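You operate a simulated robot arm through the tools that you are given. There is no shell and no other tool.

The job below is to be done with a simulated two-armed robot. You get a single attempt, and the scene is never put back.

Task
Chalk in spots 10, 30 and 40 on the black board.
Fine: all white, with the white chalk; put it back in the small blue tray; the other spots stay bare. Set down upright: white chalk. A coat counts when it lies all over at full strength: go over it till it gets no stronger.

It is judged by the outcome, as a careful person would: the job done as asked, and still so three seconds after it is handed in. It fails if anything else is knocked over, pushed out of place, dropped, spilled or broken.

Robot
Two 7-joint arms with two-finger parallel grippers on one trunk, on a base that drives. Base frame: it is fixed to the floor where the robot stands at the start and does not move with it; the origin is under the middle of the robot, x ahead of it, y to its left, z up. Units: mm, rad, N and s.
The left shoulder is at the start at [70, 163, 1095], the right one opposite. With the tool pointing down near the work surface each hand reaches from about 380 to 880 mm from the robot's upright axis, wherever it stands, measured 20 degrees to its own side. Places, roughly: inside of the small blue tray [-3000, 1200, 800]; white chalk [-3000, 1250, 750]. Payload 3.43 kg a hand.
Tool frame (each hand has its own): the origin (TCP) lies between the finger pads and is the grasp point; the fingertips stand 34 mm ahead of it; z points along the fingers, y is the line along which they close. The gripper opens to 128 mm. The fingers are 24 mm wide and 12 mm thick; the gripper's body (48 by 130 mm) begins 96 mm behind the TCP.
Orientation is told as [roll, pitch, yaw] about the base's x, y, z axes, in that order, counted from this pose: with the fingers straight down and closing along the base's y, the tool's x points along the base's -x, its y along +y and its z along -z.

Tools
- The arms move only by the tool drive_tool. It takes "left_rows", "right_rows" or both (then of equal length, played together; a hand with none holds still); each is a list of rows, each an object of numbers (a shift or turn left out is 0, a gripper value left out holds the last): "ax", "ay", "az": the turn, a rotation vector about the base's x, y, z in units of 4 degrees (1.0 is 4 degrees); "x", "y", "z": the shift along the base's x, y, z in units of 50 mm (1.0 is 50 mm); "grip": the gripper command, from -1 (shut) to 1 (fully open), values between in proportion. In form: [{"ax": .., "ay": .., "az": .., "x": .., "y": .., "z": .., "grip": ..}, ...]. A call has 1 to 20 rows; each row shifts and turns the commanded pose from where the row before left it. A call with a number of a shift or a turn outside -1 to 1 is refused whole. Each row takes 0.2 s and may step no farther than 50 mm and 0.15 rad from the row before; otherwise, or with a gripper value out of range, the whole call is refused. Where a pose cannot be reached the arm comes as near as it can. A force on the tool above 40 N (or 10 N above the force at the start of the call, whichever is more), or a blocked arm, ends the call early, and 0.2 s more pass. The fingers move at their own pace (about 153 mm/s each) and stop on an object; they squeeze with about 38 N. The grip force told is the motor's: it shows also when the fingers shut on nothing. Time passes only in rows, and 0.2 s behind the last, so rows that do not move let the fingers close. It gives the time, the measured TCP pose, the force on the tool (base axes), the opening and the grip force at its end, in the units of the frame above (readings bear some noise), with the torque about the TCP (base axes, N m) and any sound that the robot's microphone picked up.
- Cameras (640 x 400 px; columns grow to the right, rows downward): "scene" is now at [142.1, -5.1, 1333.9]; the picture's right is [-0.05, -1.00, 0.00], its down [-0.46, 0.02, -0.89] and it looks along [0.89, -0.05, -0.46] (base axes); focal length 265 px, centre (320, 200). "left" rides on the left gripper at [76, 11, -160] in its tool frame; the picture's right is [-0.15, 0.99, 0.00], its down [-0.88, -0.13, -0.46] and it looks along [-0.45, -0.07, 0.89] (tool axes); focal length 234 px, centre (320, 200). "right" rides on the right gripper at [76, -11, -160] in its tool frame; the picture's right is [0.15, 0.99, 0.00], its down [-0.88, 0.13, -0.46] and it looks along [-0.45, 0.07, 0.89] (tool axes); focal length 234 px, centre (320, 200). There is no depth. A picture from a camera that has moved, and an enlarged one, comes with that camera's place and axes in the base frame and with its lens.
- camera(camera): a new picture of that camera. It takes no simulated time.
- raise_lower(by): slides the trunk up (or, below 0, down) by that many mm; the arms and the scene camera ride with it, the base frame stays. It gives what a move gives, with no picture.
- roll_base(legs): drives the robot by 1 to 6 legs, each [ahead, left, turn to the left] in mm, mm and rad, along the robot's own axes; the way and the turn of a leg run together, so that a leg with both is an arc; at most 1500 mm and 3.142 rad a leg. The arms and the cameras ride along, it lands a little off, and it stops where it bumps. It gives what a move gives.
- head_to(pan, tilt): turns the head with the scene camera to pan (to the left, within 1.501 rad either way) and tilt (down, from -0.506 to 1.204), counted from straight ahead of the robot. It gives what a move gives.
- close_up(camera, box): a new picture of the part [left, top, right, bottom] of that camera's present view, enlarged. It takes no simulated time.
- job_done(): hands the job in; it is judged then, once.

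Places have to be worked out from the pictures, the camera data and where the tool is seen. Open the grippers and draw the arms clear of the work before you hand the job in, unless the task says otherwise.

The tools are called as a command line: name --argument value ..., lists and objects as JSON in quotes. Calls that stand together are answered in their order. drive_tool: Moves the arms, as the interface text tells. Its arguments: {"type":"object","properties":{"left_rows":{"type":"array","items":{"type":"object","properties":{"ax":{"type":"number"},"ay":{"type":"number"},"az":{"type":"number"},"x":{"type":"number"},"y":{"type":"number"},"z":{"type":"number"},"grip":{"type":"number"}}}},"right_rows":{"type":"array","items":{"type":"object","properties":{"ax":{"type":"number"},"ay":{"type":"number"},"az":{"type":"number"},"x":{"type":"number"},"y":{"type":"number"},"z":{"type":"number"},"grip":{"type":"number"}}}}},"required":[]} The other tools are called the same way: raise_lower (by) slides the trunk up or down; roll_base (legs) drives the base; head_to (pan, tilt) turns the head that bears the scene camera; camera (camera) takes a picture; close_up (camera, box) takes an enlarged picture of a part of a camera's view; job_done () hands the job in.

At the start:

```text
time_s: 0.0
left_tool_pos: [562.4, 212.9, 1083.2]
left_tool_rot: [0.0, 0.0, 0.001]
left_contact_force: [-0.3, 0.4, -1.6]
left_wrist_torque: [0.01, -0.02, -0.05]
left_finger_gap: 128.2
left_gripper_force: 0.1
right_tool_pos: [546.8, -250.6, 1124.9]
right_tool_rot: [0.0, 0.0, -0.001]
right_contact_force: [0.7, 0.1, 0.0]
right_wrist_torque: [0.0, -0.01, -0.02]
right_finger_gap: 128.0
right_gripper_force: 0.1
trunk travel left (down, up): [-575.0, 365.0]
robot x, y, heading: [-1.8, -1.2, 0.001]
head pan, tilt: [-0.054, 0.476]
```

scene: 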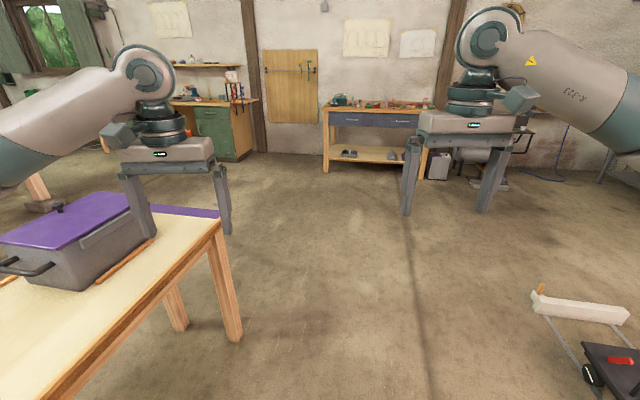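
right: 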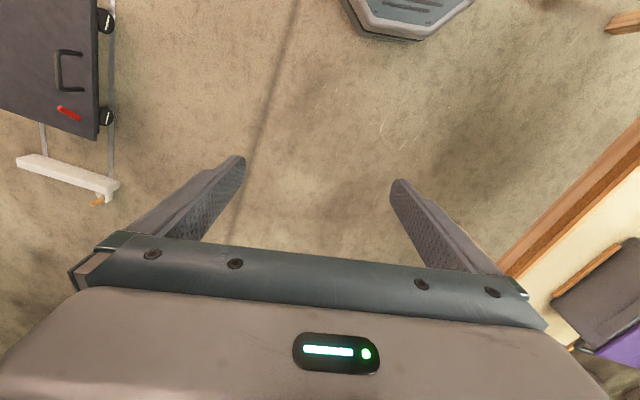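
left: 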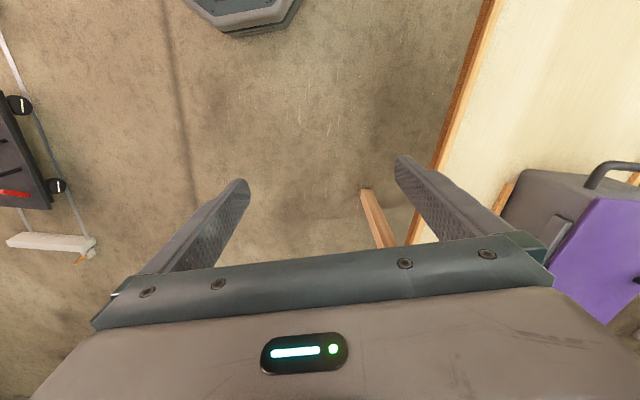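

The start pictures show a workshop ahead with no black board; the tray is told to be behind me at about [-3000, 1200]. I look left with the head first.

head_to --pan 1.5 --tilt 0.3

camera --camera "scene"

```text
time_s: 1.6
left_tool_pos: [563.5, 212.7, 1083.8]
left_tool_rot: [0.001, 0.002, 0.001]
left_contact_force: [0.4, -0.3, 0.8]
left_wrist_torque: [0.01, 0.03, -0.02]
left_finger_gap: 127.8
left_gripper_force: 0.1
right_tool_pos: [546.0, -249.4, 1125.0]
right_tool_rot: [0.001, 0.0, -0.001]
right_contact_force: [-0.3, -0.1, 0.2]
right_wrist_torque: [0.01, 0.03, 0.0]
right_finger_gap: 128.0
right_gripper_force: 0.0
trunk travel left (down, up): [-575.0, 365.0]
robot x, y, heading: [-2.4, 2.4, 0.004]
head pan, tilt: [1.499, 0.3]
```

```text
taken
camera scene: at [57.5, 92.9, 1350.3], right [1.0, -0.07, 0.0], down [-0.02, -0.29, -0.96], along [0.07, 0.95, -0.3], focal length 265 px, centre (320, 200)
```

scene: 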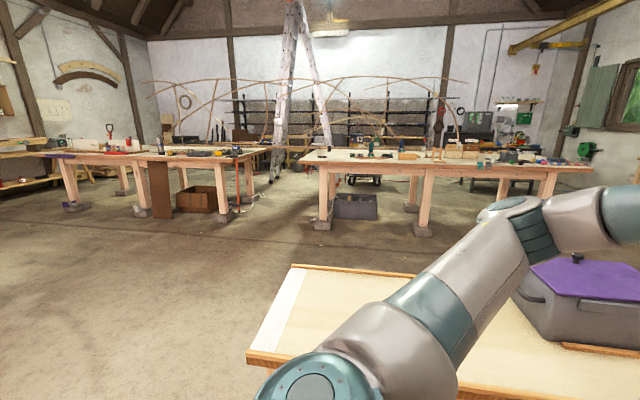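

To the left there is a table with a lidded box close by, so I check the right side and behind before driving.

head_to --pan -1.5 --tilt 0.4

camera --camera "scene"

```text
time_s: 4.2
left_tool_pos: [562.0, 213.4, 1085.0]
left_tool_rot: [0.0, 0.0, 0.001]
left_contact_force: [1.0, -0.2, 0.2]
left_wrist_torque: [-0.02, -0.01, 0.01]
left_finger_gap: 128.2
left_gripper_force: 0.1
right_tool_pos: [546.1, -249.9, 1125.6]
right_tool_rot: [0.0, 0.0, -0.001]
right_contact_force: [-0.2, 0.2, 0.3]
right_wrist_torque: [-0.01, 0.01, 0.0]
right_finger_gap: 127.8
right_gripper_force: 0.1
trunk travel left (down, up): [-575.0, 365.0]
robot x, y, heading: [2.1, -0.4, -0.001]
head pan, tilt: [-1.499, 0.4]
```

```text
taken
camera scene: at [57.4, -92.6, 1341.1], right [-1.0, -0.07, 0.0], down [-0.03, 0.39, -0.92], along [0.07, -0.92, -0.39], focal length 265 px, centre (320, 200)
```

scene: 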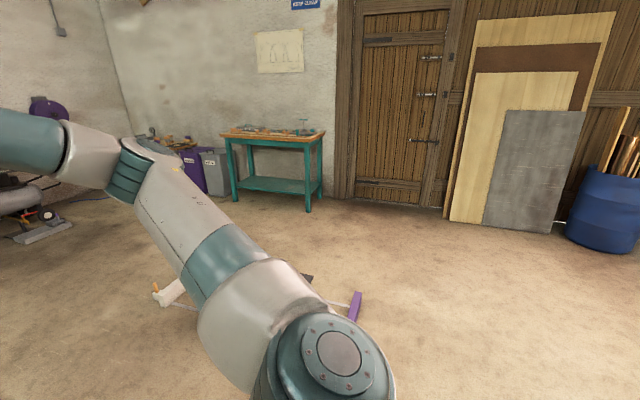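

The right side is free close by (only a low thing on the floor about 1.5 m off). I turn right in place by a quarter turn, away from the table, and look again.

roll_base --legs '[[0, 0, -1.57]]'

head_to --pan -1.2 --tilt 0.4

camera --camera "scene"

```text
time_s: 8.5
left_tool_pos: [199.3, -566.8, 1084.7]
left_tool_rot: [0.0, 0.001, -1.594]
left_contact_force: [-0.5, 0.6, 0.2]
left_wrist_torque: [0.01, -0.01, 0.03]
left_finger_gap: 128.2
left_gripper_force: 0.0
right_tool_pos: [-263.2, -540.7, 1124.2]
right_tool_rot: [0.0, 0.0, -1.596]
right_contact_force: [0.6, -0.3, -0.6]
right_wrist_torque: [-0.01, 0.01, 0.03]
right_finger_gap: 127.9
right_gripper_force: 0.1
trunk travel left (down, up): [-575.0, 365.0]
robot x, y, heading: [1.0, 1.6, -1.593]
head pan, tilt: [-1.499, 0.4]
```

```text
time_s: 9.3
left_tool_pos: [199.4, -566.5, 1083.7]
left_tool_rot: [0.001, -0.001, -1.594]
left_contact_force: [-0.8, 1.0, 0.2]
left_wrist_torque: [0.01, -0.01, 0.01]
left_finger_gap: 128.1
left_gripper_force: 0.0
right_tool_pos: [-262.3, -541.2, 1125.0]
right_tool_rot: [0.0, 0.0, -1.596]
right_contact_force: [-0.7, 0.1, 0.6]
right_wrist_torque: [0.02, -0.01, 0.0]
right_finger_gap: 128.3
right_gripper_force: 0.0
trunk travel left (down, up): [-575.0, 365.0]
robot x, y, heading: [-3.4, -1.4, -1.594]
head pan, tilt: [-1.201, 0.4]
```

```text
taken
camera scene: at [-87.9, -81.9, 1341.1], right [-0.34, 0.94, 0.0], down [0.37, 0.13, -0.92], along [-0.87, -0.31, -0.39], focal length 265 px, centre (320, 200)
```

scene: 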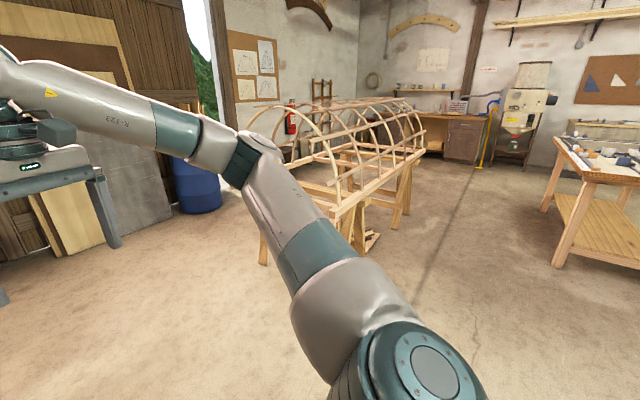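

The way toward -x is free and the working table shows at the right edge of the picture near [-2700, 1280]. I turn further right to face it and look.

roll_base --legs '[[0, 0, -1.55]]'

head_to --pan -0.4 --tilt 0.35

camera --camera "scene"

```text
time_s: 13.5
left_tool_pos: [-563.8, -207.2, 1084.2]
left_tool_rot: [0.0, -0.001, 3.132]
left_contact_force: [-0.3, 0.4, 0.0]
left_wrist_torque: [0.01, -0.02, 0.02]
left_finger_gap: 128.0
left_gripper_force: 0.0
right_tool_pos: [-544.5, 254.9, 1124.7]
right_tool_rot: [-0.001, 0.0, 3.133]
right_contact_force: [-0.6, 0.0, -0.2]
right_wrist_torque: [0.0, 0.0, 0.01]
right_finger_gap: 128.2
right_gripper_force: 0.1
trunk travel left (down, up): [-575.0, 365.0]
robot x, y, heading: [-1.3, 0.8, 3.129]
head pan, tilt: [-1.201, 0.4]
```

```text
time_s: 14.6
left_tool_pos: [-564.4, -208.5, 1083.2]
left_tool_rot: [0.0, 0.001, 3.133]
left_contact_force: [-0.1, -0.1, 0.6]
left_wrist_torque: [0.01, 0.01, 0.0]
left_finger_gap: 128.1
left_gripper_force: 0.0
right_tool_pos: [-544.0, 254.5, 1125.6]
right_tool_rot: [-0.001, 0.0, 3.132]
right_contact_force: [-0.5, 0.2, 0.0]
right_wrist_torque: [-0.02, 0.01, -0.01]
right_finger_gap: 128.1
right_gripper_force: 0.2
trunk travel left (down, up): [-575.0, 365.0]
robot x, y, heading: [2.9, 0.2, 3.132]
head pan, tilt: [-0.4, 0.351]
```

```text
taken
camera scene: at [-135.3, 37.4, 1345.6], right [0.4, 0.92, 0.0], down [0.32, -0.14, -0.94], along [-0.86, 0.37, -0.34], focal length 265 px, centre (320, 200)
```

scene: 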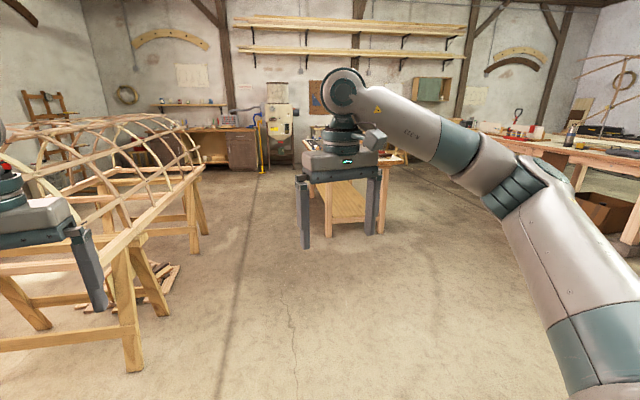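

The task table stands near [-2450, 1160], partly hidden behind my right gripper; the rib frame is to the left. I drive about 1 m toward the table and look again.

roll_base --legs '[[900, -450, 0]]'

head_to --pan -0.2 --tilt 0.45

camera --camera "scene"

```text
time_s: 19.9
left_tool_pos: [-1464.1, 262.6, 1082.6]
left_tool_rot: [0.0, 0.0, 3.127]
left_contact_force: [0.9, 0.1, 0.1]
left_wrist_torque: [0.02, 0.0, 0.05]
left_finger_gap: 127.9
left_gripper_force: 0.1
right_tool_pos: [-1441.2, 725.9, 1124.3]
right_tool_rot: [0.003, -0.001, 3.125]
right_contact_force: [0.4, 0.4, -0.2]
right_wrist_torque: [-0.01, -0.02, 0.0]
right_finger_gap: 128.0
right_gripper_force: 0.0
trunk travel left (down, up): [-575.0, 365.0]
robot x, y, heading: [-898.0, 467.7, 3.128]
head pan, tilt: [-0.4, 0.351]
```

```text
time_s: 20.6
left_tool_pos: [-1464.2, 262.2, 1083.9]
left_tool_rot: [0.0, 0.0, 3.127]
left_contact_force: [-0.6, -0.3, -0.1]
left_wrist_torque: [-0.03, 0.02, 0.0]
left_finger_gap: 128.0
left_gripper_force: 0.1
right_tool_pos: [-1441.5, 726.2, 1124.6]
right_tool_rot: [0.001, 0.001, 3.125]
right_contact_force: [-0.5, 0.6, -0.1]
right_wrist_torque: [0.04, 0.03, -0.04]
right_finger_gap: 127.7
right_gripper_force: 0.0
trunk travel left (down, up): [-575.0, 365.0]
robot x, y, heading: [-898.9, 470.1, 3.125]
head pan, tilt: [-0.201, 0.45]
```

```text
taken
camera scene: at [-1039.0, 487.4, 1336.4], right [0.22, 0.98, 0.0], down [0.42, -0.09, -0.9], along [-0.88, 0.19, -0.44], focal length 265 px, centre (320, 200)
```

scene: 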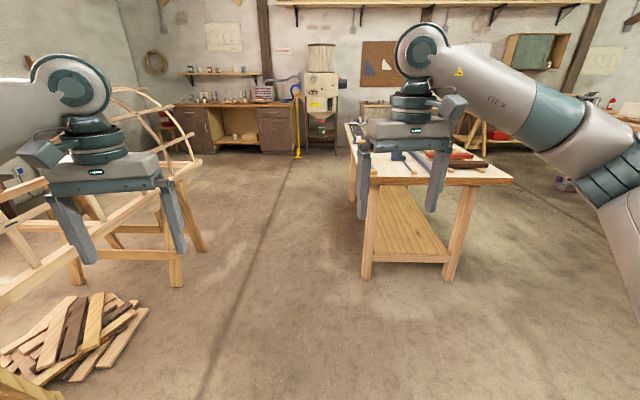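

The table's near end runs from about [-2340, 1060] to [-2220, 1920] and its long side goes away toward [-4140, 1460]; the tray should be along that near-left side. I drive ahead to see the table top closer.

roll_base --legs '[[850, 0, 0]]'

head_to --pan -0.65 --tilt 0.45

camera --camera "scene"

```text
time_s: 25.1
left_tool_pos: [-2311.6, 258.3, 1083.7]
left_tool_rot: [0.001, -0.001, -3.138]
left_contact_force: [0.5, 0.0, -0.8]
left_wrist_torque: [-0.02, 0.0, 0.0]
left_finger_gap: 127.7
left_gripper_force: 0.0
right_tool_pos: [-2296.2, 723.0, 1124.6]
right_tool_rot: [0.0, 0.0, -3.139]
right_contact_force: [-0.2, -0.3, 0.1]
right_wrist_torque: [0.0, 0.0, 0.0]
right_finger_gap: 128.2
right_gripper_force: 0.1
trunk travel left (down, up): [-575.0, 365.0]
robot x, y, heading: [-1749.6, 472.3, -3.14]
head pan, tilt: [-0.201, 0.45]
```

```text
time_s: 26.0
left_tool_pos: [-2311.6, 259.0, 1084.2]
left_tool_rot: [0.001, 0.0, -3.138]
left_contact_force: [-0.5, 0.8, 0.6]
left_wrist_torque: [0.02, 0.0, -0.03]
left_finger_gap: 128.1
left_gripper_force: 0.0
right_tool_pos: [-2296.6, 721.7, 1124.6]
right_tool_rot: [0.0, 0.001, -3.141]
right_contact_force: [-0.6, 1.1, -0.3]
right_wrist_torque: [0.06, 0.01, -0.02]
right_finger_gap: 127.9
right_gripper_force: 0.0
trunk travel left (down, up): [-575.0, 365.0]
robot x, y, heading: [-1747.3, 471.6, -3.14]
head pan, tilt: [-0.649, 0.45]
```

```text
taken
camera scene: at [-1872.8, 527.9, 1336.4], right [0.6, 0.8, 0.0], down [0.35, -0.26, -0.9], along [-0.72, 0.54, -0.44], focal length 265 px, centre (320, 200)
```

scene: 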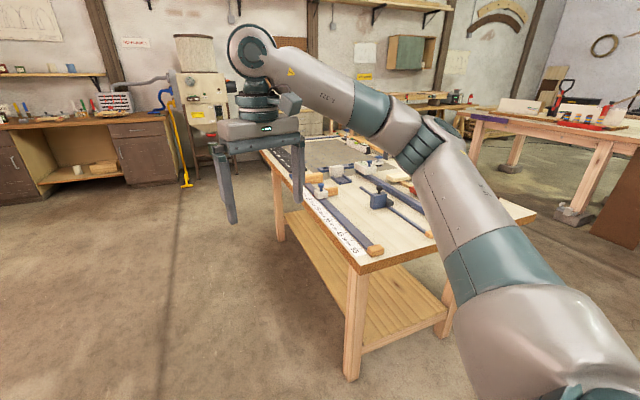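

My arm hides much of the table. I turn right to face the table's long side (heading about 1.36) from beyond its end, then look along it before sliding left.

roll_base --legs '[[0, 0, -1.78]]'

head_to --pan 0.9 --tilt 0.45

camera --camera "scene"

```text
time_s: 30.7
left_tool_pos: [-1854.0, 1065.8, 1084.4]
left_tool_rot: [-0.001, 0.001, 1.384]
left_contact_force: [-0.3, 0.1, -0.2]
left_wrist_torque: [0.0, 0.01, -0.01]
left_finger_gap: 128.2
left_gripper_force: 0.1
right_tool_pos: [-1402.9, 962.4, 1124.2]
right_tool_rot: [-0.001, -0.001, 1.384]
right_contact_force: [0.5, 0.0, 0.6]
right_wrist_torque: [0.0, 0.01, 0.03]
right_finger_gap: 128.2
right_gripper_force: 0.0
trunk travel left (down, up): [-575.0, 365.0]
robot x, y, heading: [-1747.9, 474.8, 1.385]
head pan, tilt: [-0.649, 0.45]
```

```text
time_s: 32.3
left_tool_pos: [-1854.7, 1065.1, 1083.7]
left_tool_rot: [-0.001, -0.001, 1.383]
left_contact_force: [-0.4, 0.3, -0.8]
left_wrist_torque: [0.0, 0.0, -0.04]
left_finger_gap: 128.2
left_gripper_force: 0.1
right_tool_pos: [-1402.1, 962.8, 1124.5]
right_tool_rot: [-0.001, 0.0, 1.384]
right_contact_force: [-0.4, -0.4, 0.4]
right_wrist_torque: [0.0, 0.0, 0.04]
right_finger_gap: 127.9
right_gripper_force: 0.0
trunk travel left (down, up): [-575.0, 365.0]
robot x, y, heading: [-1755.4, 469.6, 1.384]
head pan, tilt: [0.901, 0.45]
```

```text
taken
camera scene: at [-1799.8, 591.6, 1336.4], right [0.76, 0.65, 0.0], down [0.28, -0.33, -0.9], along [-0.59, 0.68, -0.44], focal length 265 px, centre (320, 200)
```

scene: 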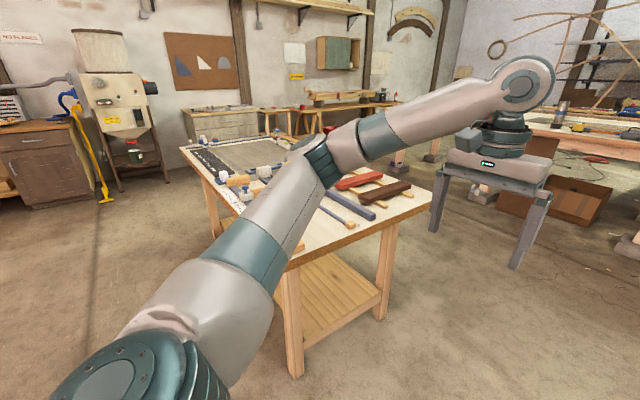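

The clamps and tools on the table are low, well below my hands at ~1080 mm, and a grey/black board lies toward the table's far part. I slide left along the table and look again.

roll_base --legs '[[-30, 900, 0]]'

head_to --pan 0.3 --tilt 0.7

camera --camera "scene"

camera --camera "left"

```text
time_s: 37.1
left_tool_pos: [-2767.2, 1197.5, 1084.4]
left_tool_rot: [0.0, -0.001, 1.4]
left_contact_force: [-0.9, -0.3, 0.5]
left_wrist_torque: [-0.01, -0.02, 0.0]
left_finger_gap: 128.1
left_gripper_force: 0.1
right_tool_pos: [-2313.4, 1102.9, 1124.8]
right_tool_rot: [0.0, 0.0, 1.397]
right_contact_force: [-0.6, 0.0, 0.1]
right_wrist_torque: [0.0, -0.04, -0.03]
right_finger_gap: 128.0
right_gripper_force: 0.0
trunk travel left (down, up): [-575.0, 365.0]
robot x, y, heading: [-2652.9, 606.7, 1.399]
head pan, tilt: [0.901, 0.45]
```

```text
time_s: 38.1
left_tool_pos: [-2766.2, 1197.1, 1083.9]
left_tool_rot: [-0.001, -0.001, 1.4]
left_contact_force: [0.2, -0.3, 0.8]
left_wrist_torque: [-0.04, 0.0, 0.02]
left_finger_gap: 128.0
left_gripper_force: 0.1
right_tool_pos: [-2312.9, 1102.9, 1124.5]
right_tool_rot: [-0.001, 0.0, 1.398]
right_contact_force: [0.0, 0.0, -0.1]
right_wrist_torque: [0.02, 0.01, -0.01]
right_finger_gap: 127.9
right_gripper_force: 0.1
trunk travel left (down, up): [-575.0, 365.0]
robot x, y, heading: [-2655.5, 605.0, 1.398]
head pan, tilt: [0.3, 0.7]
```

```text
taken
camera scene: at [-2655.3, 740.3, 1314.2], right [0.99, 0.13, 0.0], down [0.08, -0.64, -0.77], along [-0.1, 0.76, -0.64], focal length 265 px, centre (320, 200)
```

scene: 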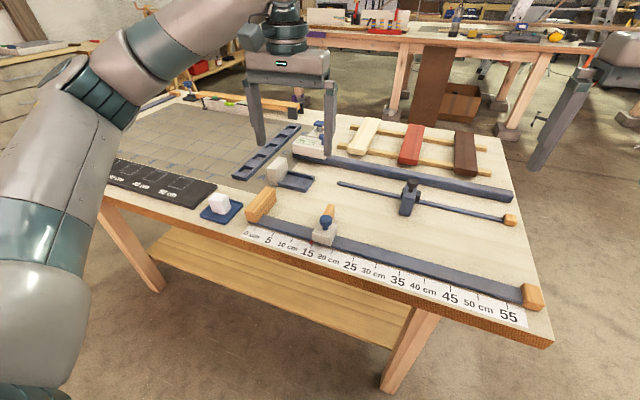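

```text
taken
camera left: at [-2790.8, 1124.8, 1243.3], right [-0.95, 0.31, 0.0], down [0.28, 0.85, 0.46], along [0.14, 0.43, -0.89], focal length 234 px, centre (320, 200)
```

left: 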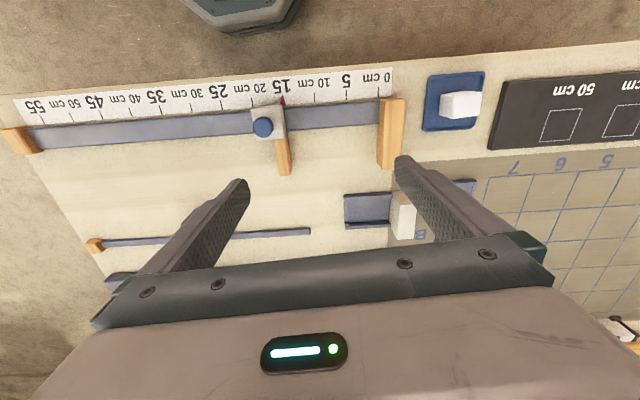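

The small blue tray with the white chalk block sits near [-3034, 1300], and the black board with numbered squares ("50 cm" nearest the tray) lies left of it along the table edge. I slide left ~0.5 m parallel to the edge and square up to it, then photograph with both hands.

roll_base --legs '[[40, 500, -0.09]]'

head_to --pan 0.0 --tilt 0.9

camera --camera "scene"

camera --camera "left"

camera --camera "right"

```text
time_s: 41.0
left_tool_pos: [-3182.8, 1350.9, 1083.3]
left_tool_rot: [0.0, 0.0, 1.306]
left_contact_force: [0.0, 0.8, -0.7]
left_wrist_torque: [-0.01, -0.02, -0.02]
left_finger_gap: 128.1
left_gripper_force: 0.1
right_tool_pos: [-2739.0, 1214.3, 1125.1]
right_tool_rot: [0.0, 0.0, 1.305]
right_contact_force: [-0.3, 0.0, 0.7]
right_wrist_torque: [0.0, 0.0, -0.02]
right_finger_gap: 128.0
right_gripper_force: 0.1
trunk travel left (down, up): [-575.0, 365.0]
robot x, y, heading: [-3127.1, 754.9, 1.304]
head pan, tilt: [0.3, 0.7]
```

```text
time_s: 41.8
left_tool_pos: [-3181.6, 1350.3, 1084.2]
left_tool_rot: [0.001, -0.001, 1.307]
left_contact_force: [0.4, 0.1, 0.3]
left_wrist_torque: [-0.03, 0.06, -0.01]
left_finger_gap: 128.1
left_gripper_force: 0.0
right_tool_pos: [-2739.2, 1213.8, 1124.9]
right_tool_rot: [0.001, 0.001, 1.307]
right_contact_force: [-0.3, 0.2, 0.2]
right_wrist_torque: [0.0, 0.02, 0.0]
right_finger_gap: 127.8
right_gripper_force: 0.0
trunk travel left (down, up): [-575.0, 365.0]
robot x, y, heading: [-3121.2, 750.1, 1.302]
head pan, tilt: [0.0, 0.901]
```

```text
taken
camera scene: at [-3090.4, 873.7, 1298.1], right [0.97, -0.26, 0.0], down [-0.2, -0.76, -0.62], along [0.16, 0.6, -0.78], focal length 265 px, centre (320, 200)
```

scene: 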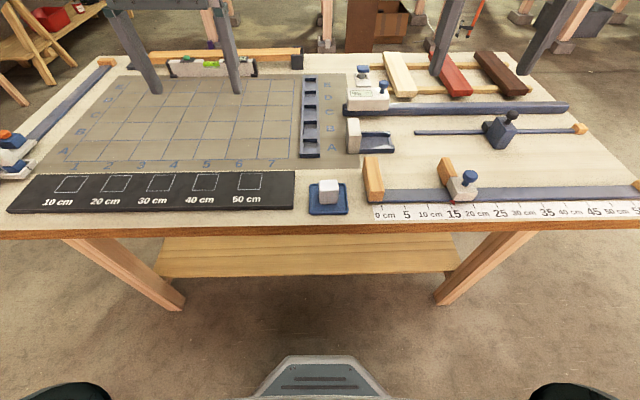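

```text
taken
camera left: at [-3212.5, 1281.0, 1243.3], right [-0.92, 0.4, 0.0], down [0.36, 0.82, 0.46], along [0.18, 0.42, -0.89], focal length 234 px, centre (320, 200)
```

left: 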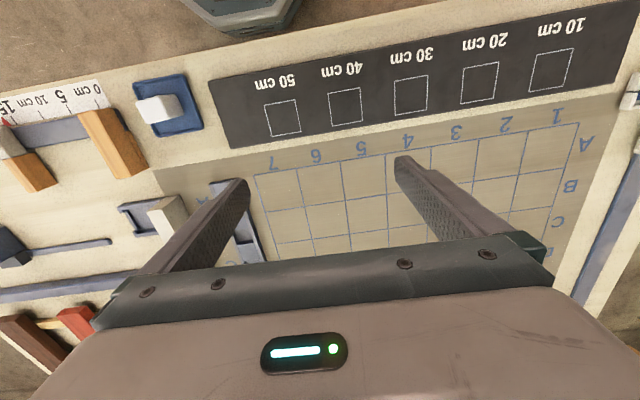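

```text
taken
camera right: at [-2749.3, 1139.0, 1283.8], right [-0.99, 0.12, 0.0], down [0.1, 0.88, 0.46], along [0.05, 0.45, -0.89], focal length 234 px, centre (320, 200)
```

right: 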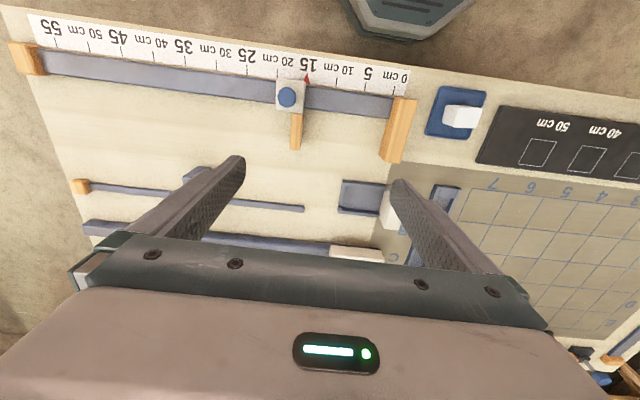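

Both the tray with chalk and all five squares (10–50) are in view and within the left arm's reach. Triangulating spot 50 between scene and left cameras puts the board's top near z≈853, not 750; I take close-ups for accurate measuring.

close_up --camera "scene" --box '[0, 150, 180, 240]'

close_up --camera "scene" --box '[180, 150, 360, 240]'

close_up --camera "left" --box '[120, 60, 360, 180]'

close_up --camera "left" --box '[360, 20, 600, 140]'

close_up --camera "right" --box '[400, 60, 640, 180]'

close_up --camera "scene" --box '[290, 165, 370, 225]'

```text
3.56 times, centred on (90, 195) of scene
camera zoom: at [-3090.4, 873.7, 1298.1], right [0.97, -0.26, 0.0], down [-0.2, -0.76, -0.62], along [0.16, 0.6, -0.78], focal length 943 px, centre (1138, 218)
```

zoom: 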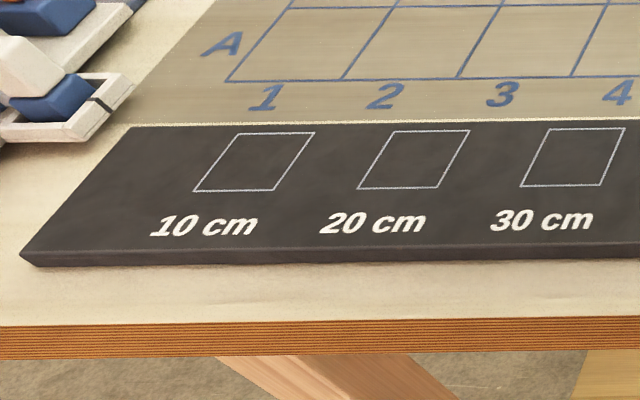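

```text
3.56 times, centred on (270, 195) of scene
camera zoom: at [-3090.4, 873.7, 1298.1], right [0.97, -0.26, 0.0], down [-0.2, -0.76, -0.62], along [0.16, 0.6, -0.78], focal length 943 px, centre (498, 218)
```

zoom: 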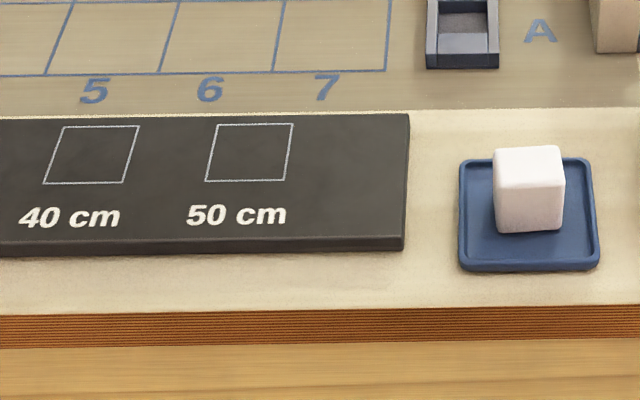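

```text
2.67 times, centred on (240, 120) of left
camera zoom: at [-3212.5, 1281.0, 1243.3], right [-0.92, 0.4, 0.0], down [0.36, 0.82, 0.46], along [0.18, 0.42, -0.89], focal length 624 px, centre (533, 413)
```

zoom: 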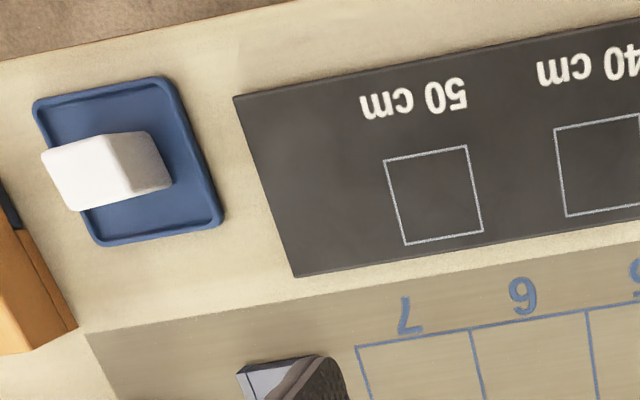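

```text
2.67 times, centred on (480, 80) of left
camera zoom: at [-3212.5, 1281.0, 1243.3], right [-0.92, 0.4, 0.0], down [0.36, 0.82, 0.46], along [0.18, 0.42, -0.89], focal length 624 px, centre (-107, 520)
```

zoom: 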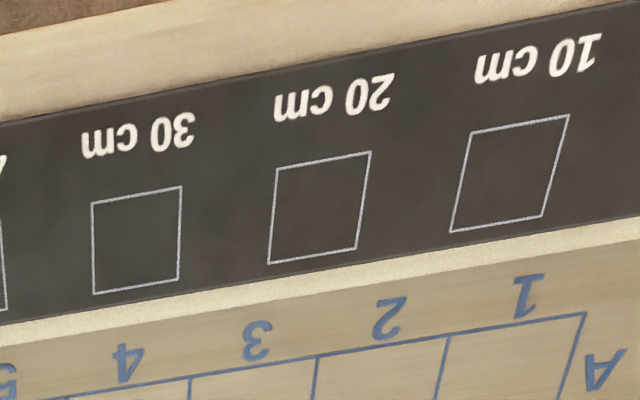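

```text
2.67 times, centred on (520, 120) of right
camera zoom: at [-2749.3, 1139.0, 1283.8], right [-0.99, 0.12, 0.0], down [0.1, 0.88, 0.46], along [0.05, 0.45, -0.89], focal length 624 px, centre (-213, 413)
```

zoom: 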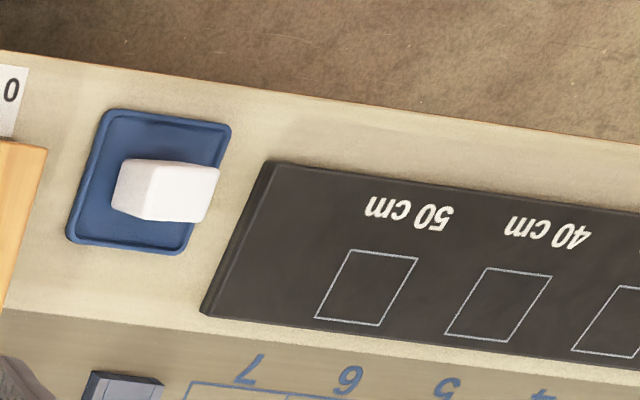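

```text
6.67 times, centred on (330, 195) of scene
camera zoom: at [-3090.4, 873.7, 1298.1], right [0.97, -0.26, 0.0], down [-0.2, -0.76, -0.62], along [0.16, 0.6, -0.78], focal length 1768 px, centre (253, 233)
```

zoom: 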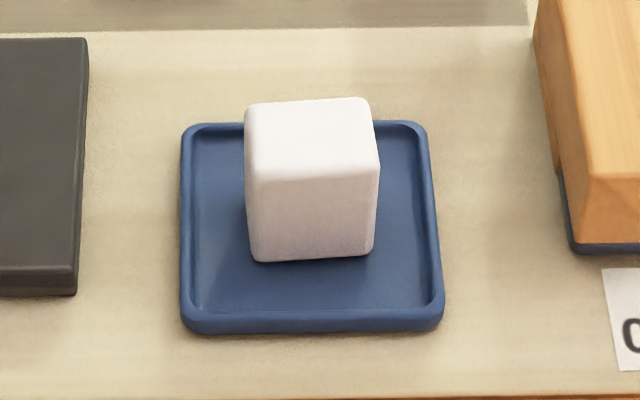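

Three cameras agree: chalk block about 40 x 31 x 43 mm, centre ≈ [-2978, 1219], top z≈889, bottom ≈846, yaw ≈1.35; board top z≈854; spot centres ≈ 50:[-3136,1306], 40:[-3233,1330], 30:[-3329,1355], 10:[-3522,1404], each ~49 mm square. I move the right hand outward and bring the left hand above the chalk at z≈1000 with the gripper partly open.

drive_tool --left_rows '[{"x": 0.581, "y": -0.374, "z": -0.24, "az": 0.086, "grip": 0.2}, {"x": 0.581, "y": -0.374, "z": -0.24, "az": 0.086, "grip": 0.2}, {"x": 0.581, "y": -0.374, "z": -0.24, "az": 0.086, "grip": 0.2}, {"x": 0.581, "y": -0.374, "z": -0.24, "az": 0.086, "grip": 0.2}, {"x": 0.581, "y": -0.374, "z": -0.24, "az": 0.086, "grip": 0.2}, {"x": 0.581, "y": -0.374, "z": -0.24, "az": 0.086, "grip": 0.2}, {"x": 0.581, "y": -0.374, "z": -0.24, "az": 0.086, "grip": 0.2}, {"x": 0, "y": 0, "z": 0}]' --right_rows '[{"x": 0.95, "y": -0.26}, {"x": 0.95, "y": -0.26}, {"x": 0.95, "y": -0.26}, {"x": 0}, {"x": 0}, {"x": 0}, {"x": 0}, {"x": 0}]'

camera --camera "left"

camera --camera "scene"

```text
time_s: 43.6
left_tool_pos: [-2977.6, 1220.7, 1000.2]
left_tool_rot: [-0.001, 0.001, 1.349]
left_contact_force: [0.2, 0.0, -0.1]
left_wrist_torque: [-0.01, 0.02, 0.0]
left_finger_gap: 76.9
left_gripper_force: 0.0
right_tool_pos: [-2597.1, 1175.5, 1127.5]
right_tool_rot: [0.0, -0.001, 1.306]
right_contact_force: [0.2, 0.3, -0.5]
right_wrist_torque: [0.0, 0.02, 0.0]
right_finger_gap: 127.8
right_gripper_force: 0.1
trunk travel left (down, up): [-575.0, 365.0]
robot x, y, heading: [-3125.3, 751.5, 1.31]
head pan, tilt: [0.0, 0.901]
```

```text
taken
camera left: at [-3005.5, 1148.9, 1159.6], right [-0.93, 0.36, 0.0], down [0.32, 0.83, 0.46], along [0.17, 0.42, -0.89], focal length 234 px, centre (320, 200)
```

left: 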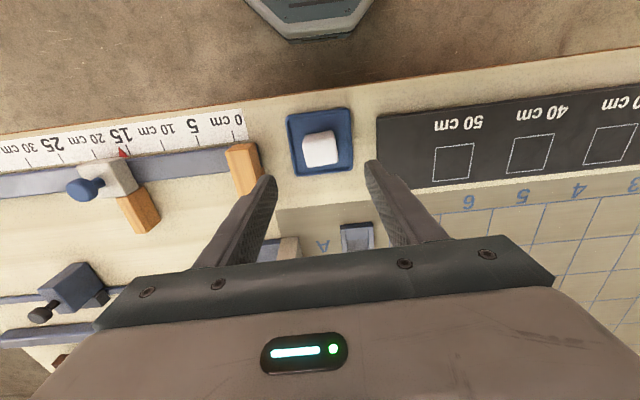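

```text
taken
camera scene: at [-3091.3, 873.7, 1298.1], right [0.97, -0.26, 0.0], down [-0.2, -0.76, -0.62], along [0.16, 0.6, -0.78], focal length 265 px, centre (320, 200)
```

scene: 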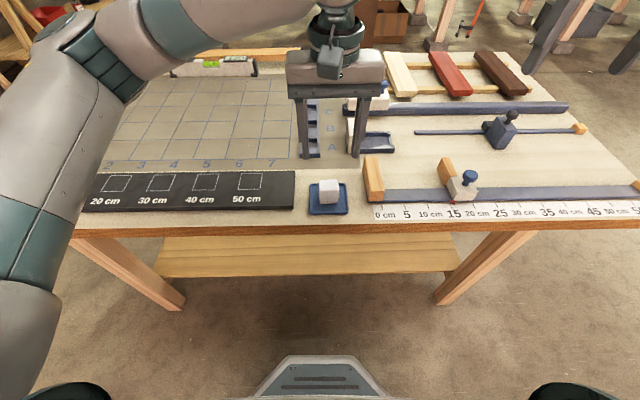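

The left hand hovers over the chalk. I zoom in on it to refine centring and yaw before descending.

close_up --camera "left" --box '[270, 95, 390, 195]'

close_up --camera "scene" --box '[270, 140, 400, 225]'

```text
4.00 times, centred on (330, 145) of left
camera zoom: at [-3005.5, 1148.9, 1159.6], right [-0.93, 0.36, 0.0], down [0.32, 0.83, 0.46], along [0.17, 0.42, -0.89], focal length 937 px, centre (280, 420)
```

zoom: 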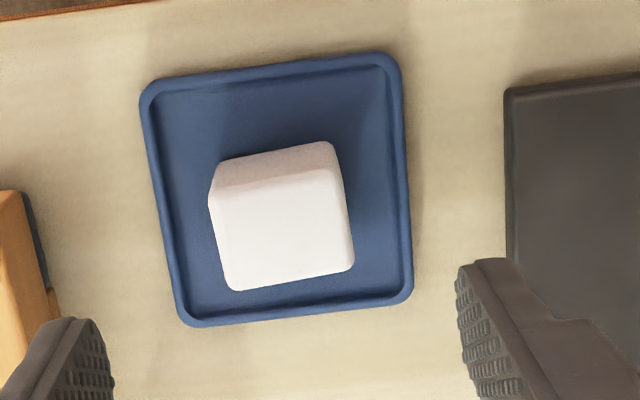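

```text
4.71 times, centred on (335, 182) of scene
camera zoom: at [-3091.3, 873.7, 1298.1], right [0.97, -0.26, 0.0], down [-0.2, -0.76, -0.62], along [0.16, 0.6, -0.78], focal length 1248 px, centre (249, 282)
```

zoom: 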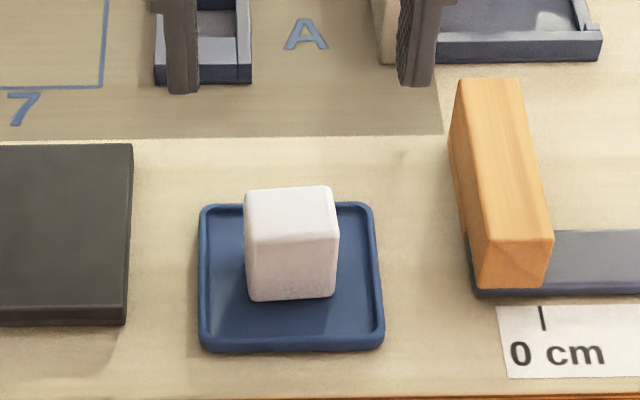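

Refined chalk centre is [-2977.8, 1219.7] with yaw ≈1.368, so the hand is aligned within a millimetre or so. I descend so that the fingertips end at z≈859, above the tray rim and beside the chalk.

drive_tool --left_rows '[{"y": -0.02, "z": -0.43, "az": 0.27}, {"z": -0.43}, {"z": -0.43}, {"z": -0.43}, {"z": -0.42}, {"z": 0}]'

camera --camera "left"

close_up --camera "scene" --box '[270, 140, 400, 225]'

```text
time_s: 45.0
left_tool_pos: [-2979.2, 1219.1, 892.6]
left_tool_rot: [-0.001, -0.001, 1.367]
left_contact_force: [0.2, -0.6, -0.1]
left_wrist_torque: [-0.01, 0.0, 0.0]
left_finger_gap: 77.0
left_gripper_force: 0.0
right_tool_pos: [-2597.9, 1175.8, 1126.1]
right_tool_rot: [-0.002, 0.0, 1.306]
right_contact_force: [-0.7, 0.0, 0.1]
right_wrist_torque: [-0.04, -0.02, -0.01]
right_finger_gap: 128.0
right_gripper_force: 0.0
trunk travel left (down, up): [-575.0, 365.0]
robot x, y, heading: [-3124.0, 754.7, 1.308]
head pan, tilt: [0.0, 0.901]
```

```text
taken
camera left: at [-3004.7, 1147.7, 1051.3], right [-0.94, 0.34, 0.0], down [0.31, 0.84, 0.46], along [0.16, 0.43, -0.89], focal length 234 px, centre (320, 200)
```

left: 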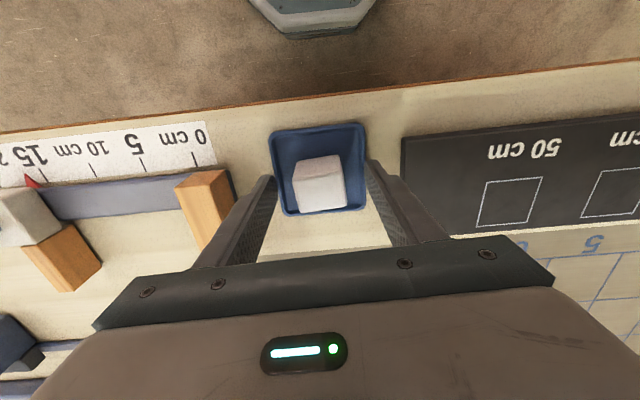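

```text
4.71 times, centred on (335, 182) of scene
camera zoom: at [-3090.4, 873.4, 1298.1], right [0.97, -0.26, 0.0], down [-0.21, -0.76, -0.62], along [0.16, 0.6, -0.78], focal length 1248 px, centre (249, 282)
```

zoom: 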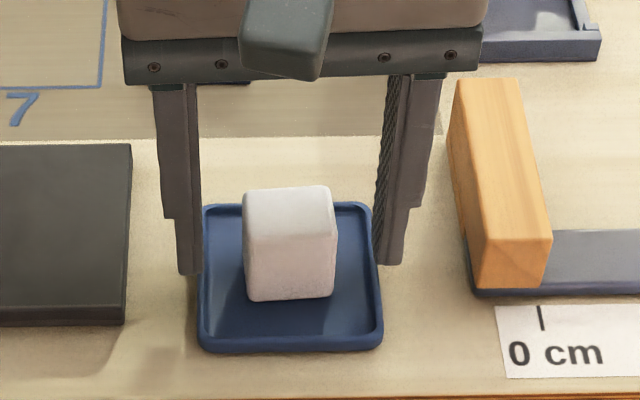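

The fingers straddle the chalk evenly and clear the tray and the wooden stop. I close the gripper.

drive_tool --left_rows '[{"grip": -1}, {"grip": -1}, {"grip": -1}, {"grip": -1}]'

close_up --camera "scene" --box '[270, 140, 400, 225]'

```text
time_s: 46.0
left_tool_pos: [-2978.7, 1219.6, 893.0]
left_tool_rot: [0.0, 0.0, 1.368]
left_contact_force: [0.0, 0.5, 0.1]
left_wrist_torque: [0.01, 0.0, 0.01]
left_finger_gap: 39.2
left_gripper_force: 38.0
right_tool_pos: [-2596.4, 1175.7, 1126.0]
right_tool_rot: [0.001, 0.0, 1.307]
right_contact_force: [0.0, 0.4, 0.8]
right_wrist_torque: [0.01, -0.01, -0.05]
right_finger_gap: 128.0
right_gripper_force: 0.0
trunk travel left (down, up): [-575.0, 365.0]
robot x, y, heading: [-3122.9, 752.2, 1.303]
head pan, tilt: [0.0, 0.901]
```

```text
4.71 times, centred on (335, 182) of scene
camera zoom: at [-3090.3, 873.7, 1298.0], right [0.97, -0.26, 0.0], down [-0.21, -0.76, -0.62], along [0.16, 0.6, -0.78], focal length 1248 px, centre (249, 282)
```

zoom: 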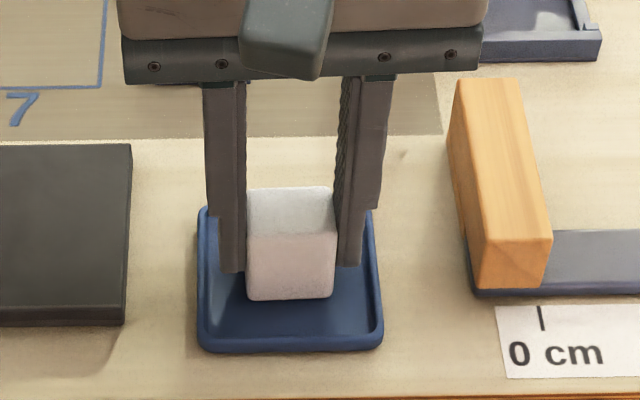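

The chalk is gripped (gap 39.2 mm, 38 N). I lift it, carry it over spot 40 and turn it to the board's yaw (≈1.318), stopping about 14 mm above the board.

drive_tool --left_rows '[{"z": 0.5, "grip": -1}, {"z": 0.7}, {"z": 0.4}, {"x": -0.727, "y": 0.317, "az": -0.1}, {"x": -0.727, "y": 0.317, "az": -0.1}, {"x": -0.727, "y": 0.317, "az": -0.1}, {"x": -0.727, "y": 0.317, "az": -0.1}, {"x": -0.727, "y": 0.317, "az": -0.1}, {"x": -0.727, "y": 0.317, "az": -0.1}, {"x": -0.727, "y": 0.317, "az": -0.116}, {"z": -0.5}, {"z": -0.5}, {"z": 0}]'

camera --camera "left"

camera --camera "scene"

close_up --camera "scene" --box '[130, 130, 310, 230]'

```text
time_s: 48.8
left_tool_pos: [-3234.4, 1329.8, 922.6]
left_tool_rot: [-0.001, 0.001, 1.317]
left_contact_force: [-0.2, 0.1, -1.3]
left_wrist_torque: [0.0, 0.05, 0.0]
left_finger_gap: 39.0
left_gripper_force: 37.4
right_tool_pos: [-2595.5, 1175.1, 1125.9]
right_tool_rot: [0.0, 0.0, 1.304]
right_contact_force: [0.3, -0.4, -0.6]
right_wrist_torque: [0.03, -0.02, 0.0]
right_finger_gap: 127.6
right_gripper_force: 0.0
trunk travel left (down, up): [-575.0, 365.0]
robot x, y, heading: [-3124.1, 752.7, 1.305]
head pan, tilt: [0.0, 0.901]
```

```text
taken
camera left: at [-3264.2, 1258.4, 1081.7], right [-0.92, 0.39, 0.0], down [0.35, 0.82, 0.46], along [0.18, 0.42, -0.89], focal length 234 px, centre (320, 200)
```

left: 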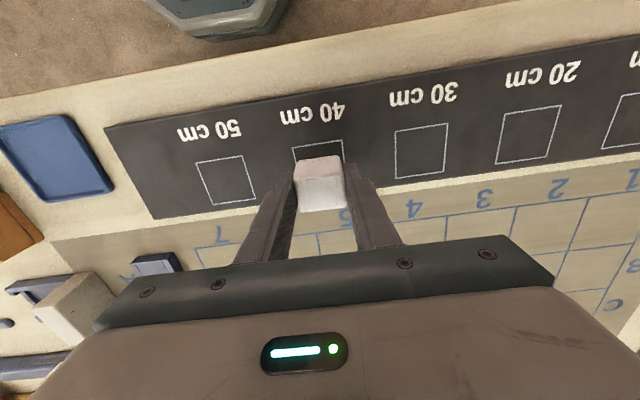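

```text
taken
camera scene: at [-3090.3, 873.5, 1298.1], right [0.97, -0.26, 0.0], down [-0.21, -0.76, -0.62], along [0.16, 0.6, -0.78], focal length 265 px, centre (320, 200)
```

scene: 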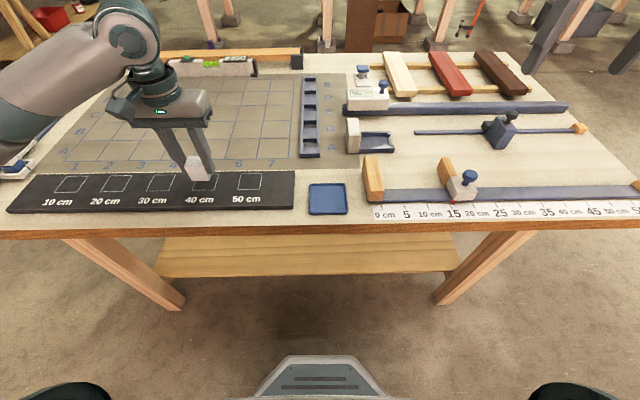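

```text
3.56 times, centred on (220, 180) of scene
camera zoom: at [-3090.3, 873.5, 1298.1], right [0.97, -0.26, 0.0], down [-0.21, -0.76, -0.62], along [0.16, 0.6, -0.78], focal length 943 px, centre (676, 271)
```

zoom: 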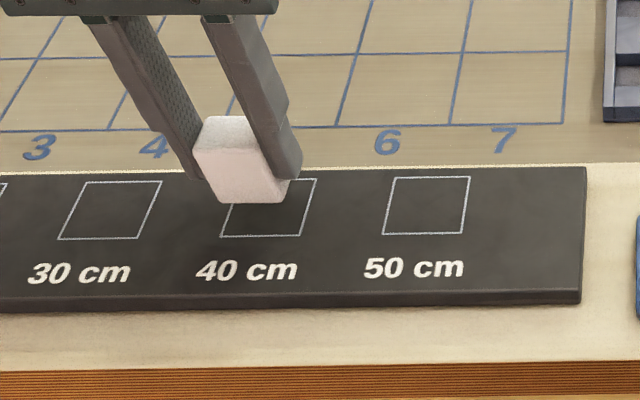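

The chalk's bottom is about 21 mm above spot 40. I lower it close to the board, then feel for contact in small steps.

drive_tool --left_rows '[{"x": 0.028, "y": 0.01, "z": -0.12}, {"z": -0.12}, {"z": -0.08}, {"z": -0.04}, {"z": 0}]'

close_up --camera "scene" --box '[130, 130, 310, 230]'

close_up --camera "left" --box '[240, 100, 400, 220]'

```text
time_s: 50.0
left_tool_pos: [-3232.6, 1329.1, 904.3]
left_tool_rot: [0.0, -0.001, 1.315]
left_contact_force: [0.4, -0.4, -0.4]
left_wrist_torque: [-0.01, -0.02, -0.01]
left_finger_gap: 39.0
left_gripper_force: 37.6
right_tool_pos: [-2596.7, 1175.7, 1126.2]
right_tool_rot: [0.001, 0.0, 1.305]
right_contact_force: [0.2, 0.1, 0.0]
right_wrist_torque: [-0.01, 0.03, 0.02]
right_finger_gap: 128.2
right_gripper_force: 0.0
trunk travel left (down, up): [-575.0, 365.0]
robot x, y, heading: [-3125.5, 749.3, 1.305]
head pan, tilt: [0.0, 0.901]
```

```text
3.56 times, centred on (220, 180) of scene
camera zoom: at [-3090.5, 873.7, 1298.0], right [0.97, -0.26, 0.0], down [-0.21, -0.76, -0.62], along [0.16, 0.6, -0.78], focal length 943 px, centre (676, 271)
```

zoom: 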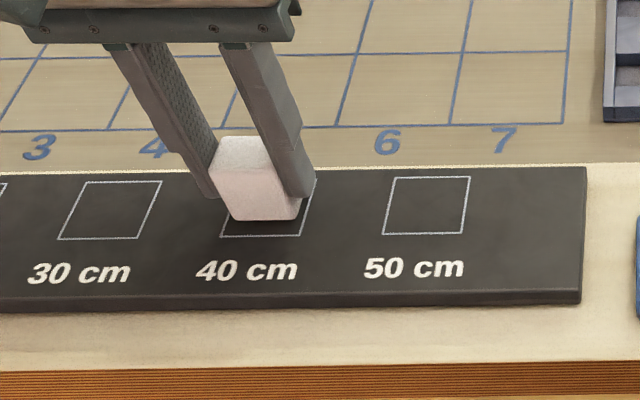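

```text
3.33 times, centred on (320, 160) of left
camera zoom: at [-3262.1, 1259.8, 1063.9], right [-0.92, 0.39, 0.0], down [0.35, 0.82, 0.46], along [0.18, 0.42, -0.89], focal length 781 px, centre (320, 333)
```

zoom: 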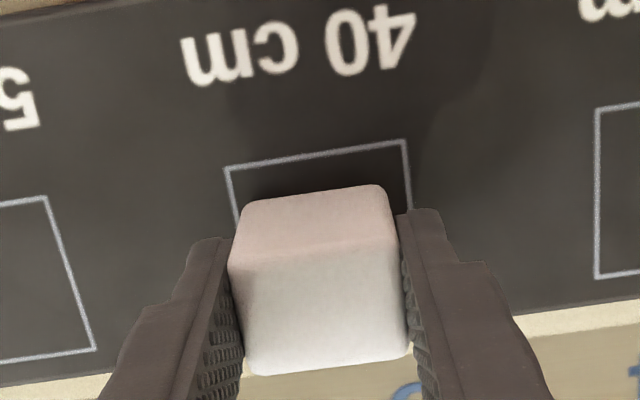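

No contact yet at TCP z 904.3. I lower in 1 mm steps and read the force.

drive_tool --left_rows '[{"z": -0.02}, {"z": -0.02}, {"z": 0}]'

drive_tool --left_rows '[{"z": -0.02}, {"z": 0}]'

```text
time_s: 50.8
left_tool_pos: [-3232.8, 1330.5, 903.9]
left_tool_rot: [-0.001, 0.002, 1.318]
left_contact_force: [-0.2, -0.5, -0.6]
left_wrist_torque: [0.02, -0.01, -0.02]
left_finger_gap: 39.0
left_gripper_force: 38.0
right_tool_pos: [-2597.6, 1176.7, 1127.0]
right_tool_rot: [0.002, 0.0, 1.305]
right_contact_force: [0.7, -0.5, 0.4]
right_wrist_torque: [0.0, 0.02, 0.0]
right_finger_gap: 128.1
right_gripper_force: 0.0
trunk travel left (down, up): [-575.0, 365.0]
robot x, y, heading: [-3125.9, 753.9, 1.308]
head pan, tilt: [0.0, 0.901]
```

```text
time_s: 51.4
left_tool_pos: [-3232.7, 1330.8, 901.3]
left_tool_rot: [-0.001, 0.0, 1.317]
left_contact_force: [0.2, 1.2, 0.6]
left_wrist_torque: [-0.02, 0.03, 0.0]
left_finger_gap: 39.2
left_gripper_force: 37.8
right_tool_pos: [-2596.5, 1176.6, 1127.0]
right_tool_rot: [0.002, -0.001, 1.305]
right_contact_force: [-0.4, -0.1, 0.2]
right_wrist_torque: [0.01, -0.01, -0.01]
right_finger_gap: 128.1
right_gripper_force: 0.2
trunk travel left (down, up): [-575.0, 365.0]
robot x, y, heading: [-3125.5, 751.3, 1.304]
head pan, tilt: [0.0, 0.901]
```

Still no clear contact force (commanded z ≈902). I keep lowering by 1 mm steps.

drive_tool --left_rows '[{"z": -0.02}, {"z": 0}]'

drive_tool --left_rows '[{"z": -0.02}, {"z": 0}]'

```text
time_s: 52.0
left_tool_pos: [-3232.4, 1331.0, 901.5]
left_tool_rot: [0.0, -0.002, 1.317]
left_contact_force: [-0.7, 4.0, 9.6]
left_wrist_torque: [0.05, 0.03, 0.0]
left_finger_gap: 39.3
left_gripper_force: 38.0
right_tool_pos: [-2596.0, 1174.5, 1126.7]
right_tool_rot: [0.001, -0.001, 1.304]
right_contact_force: [0.3, 0.1, 0.1]
right_wrist_torque: [0.0, -0.01, 0.03]
right_finger_gap: 128.1
right_gripper_force: 0.1
trunk travel left (down, up): [-575.0, 365.0]
robot x, y, heading: [-3122.6, 753.6, 1.304]
head pan, tilt: [0.0, 0.901]
```

```text
time_s: 52.6
left_tool_pos: [-3232.5, 1330.2, 901.5]
left_tool_rot: [-0.002, -0.005, 1.317]
left_contact_force: [-1.6, 6.6, 21.3]
left_wrist_torque: [0.06, 0.11, -0.06]
left_finger_gap: 38.9
left_gripper_force: 37.9
right_tool_pos: [-2596.8, 1174.4, 1127.0]
right_tool_rot: [0.0, -0.002, 1.306]
right_contact_force: [0.6, 0.0, -0.6]
right_wrist_torque: [0.04, -0.01, -0.01]
right_finger_gap: 127.9
right_gripper_force: 0.1
trunk travel left (down, up): [-575.0, 365.0]
robot x, y, heading: [-3123.8, 754.8, 1.305]
head pan, tilt: [0.0, 0.901]
```

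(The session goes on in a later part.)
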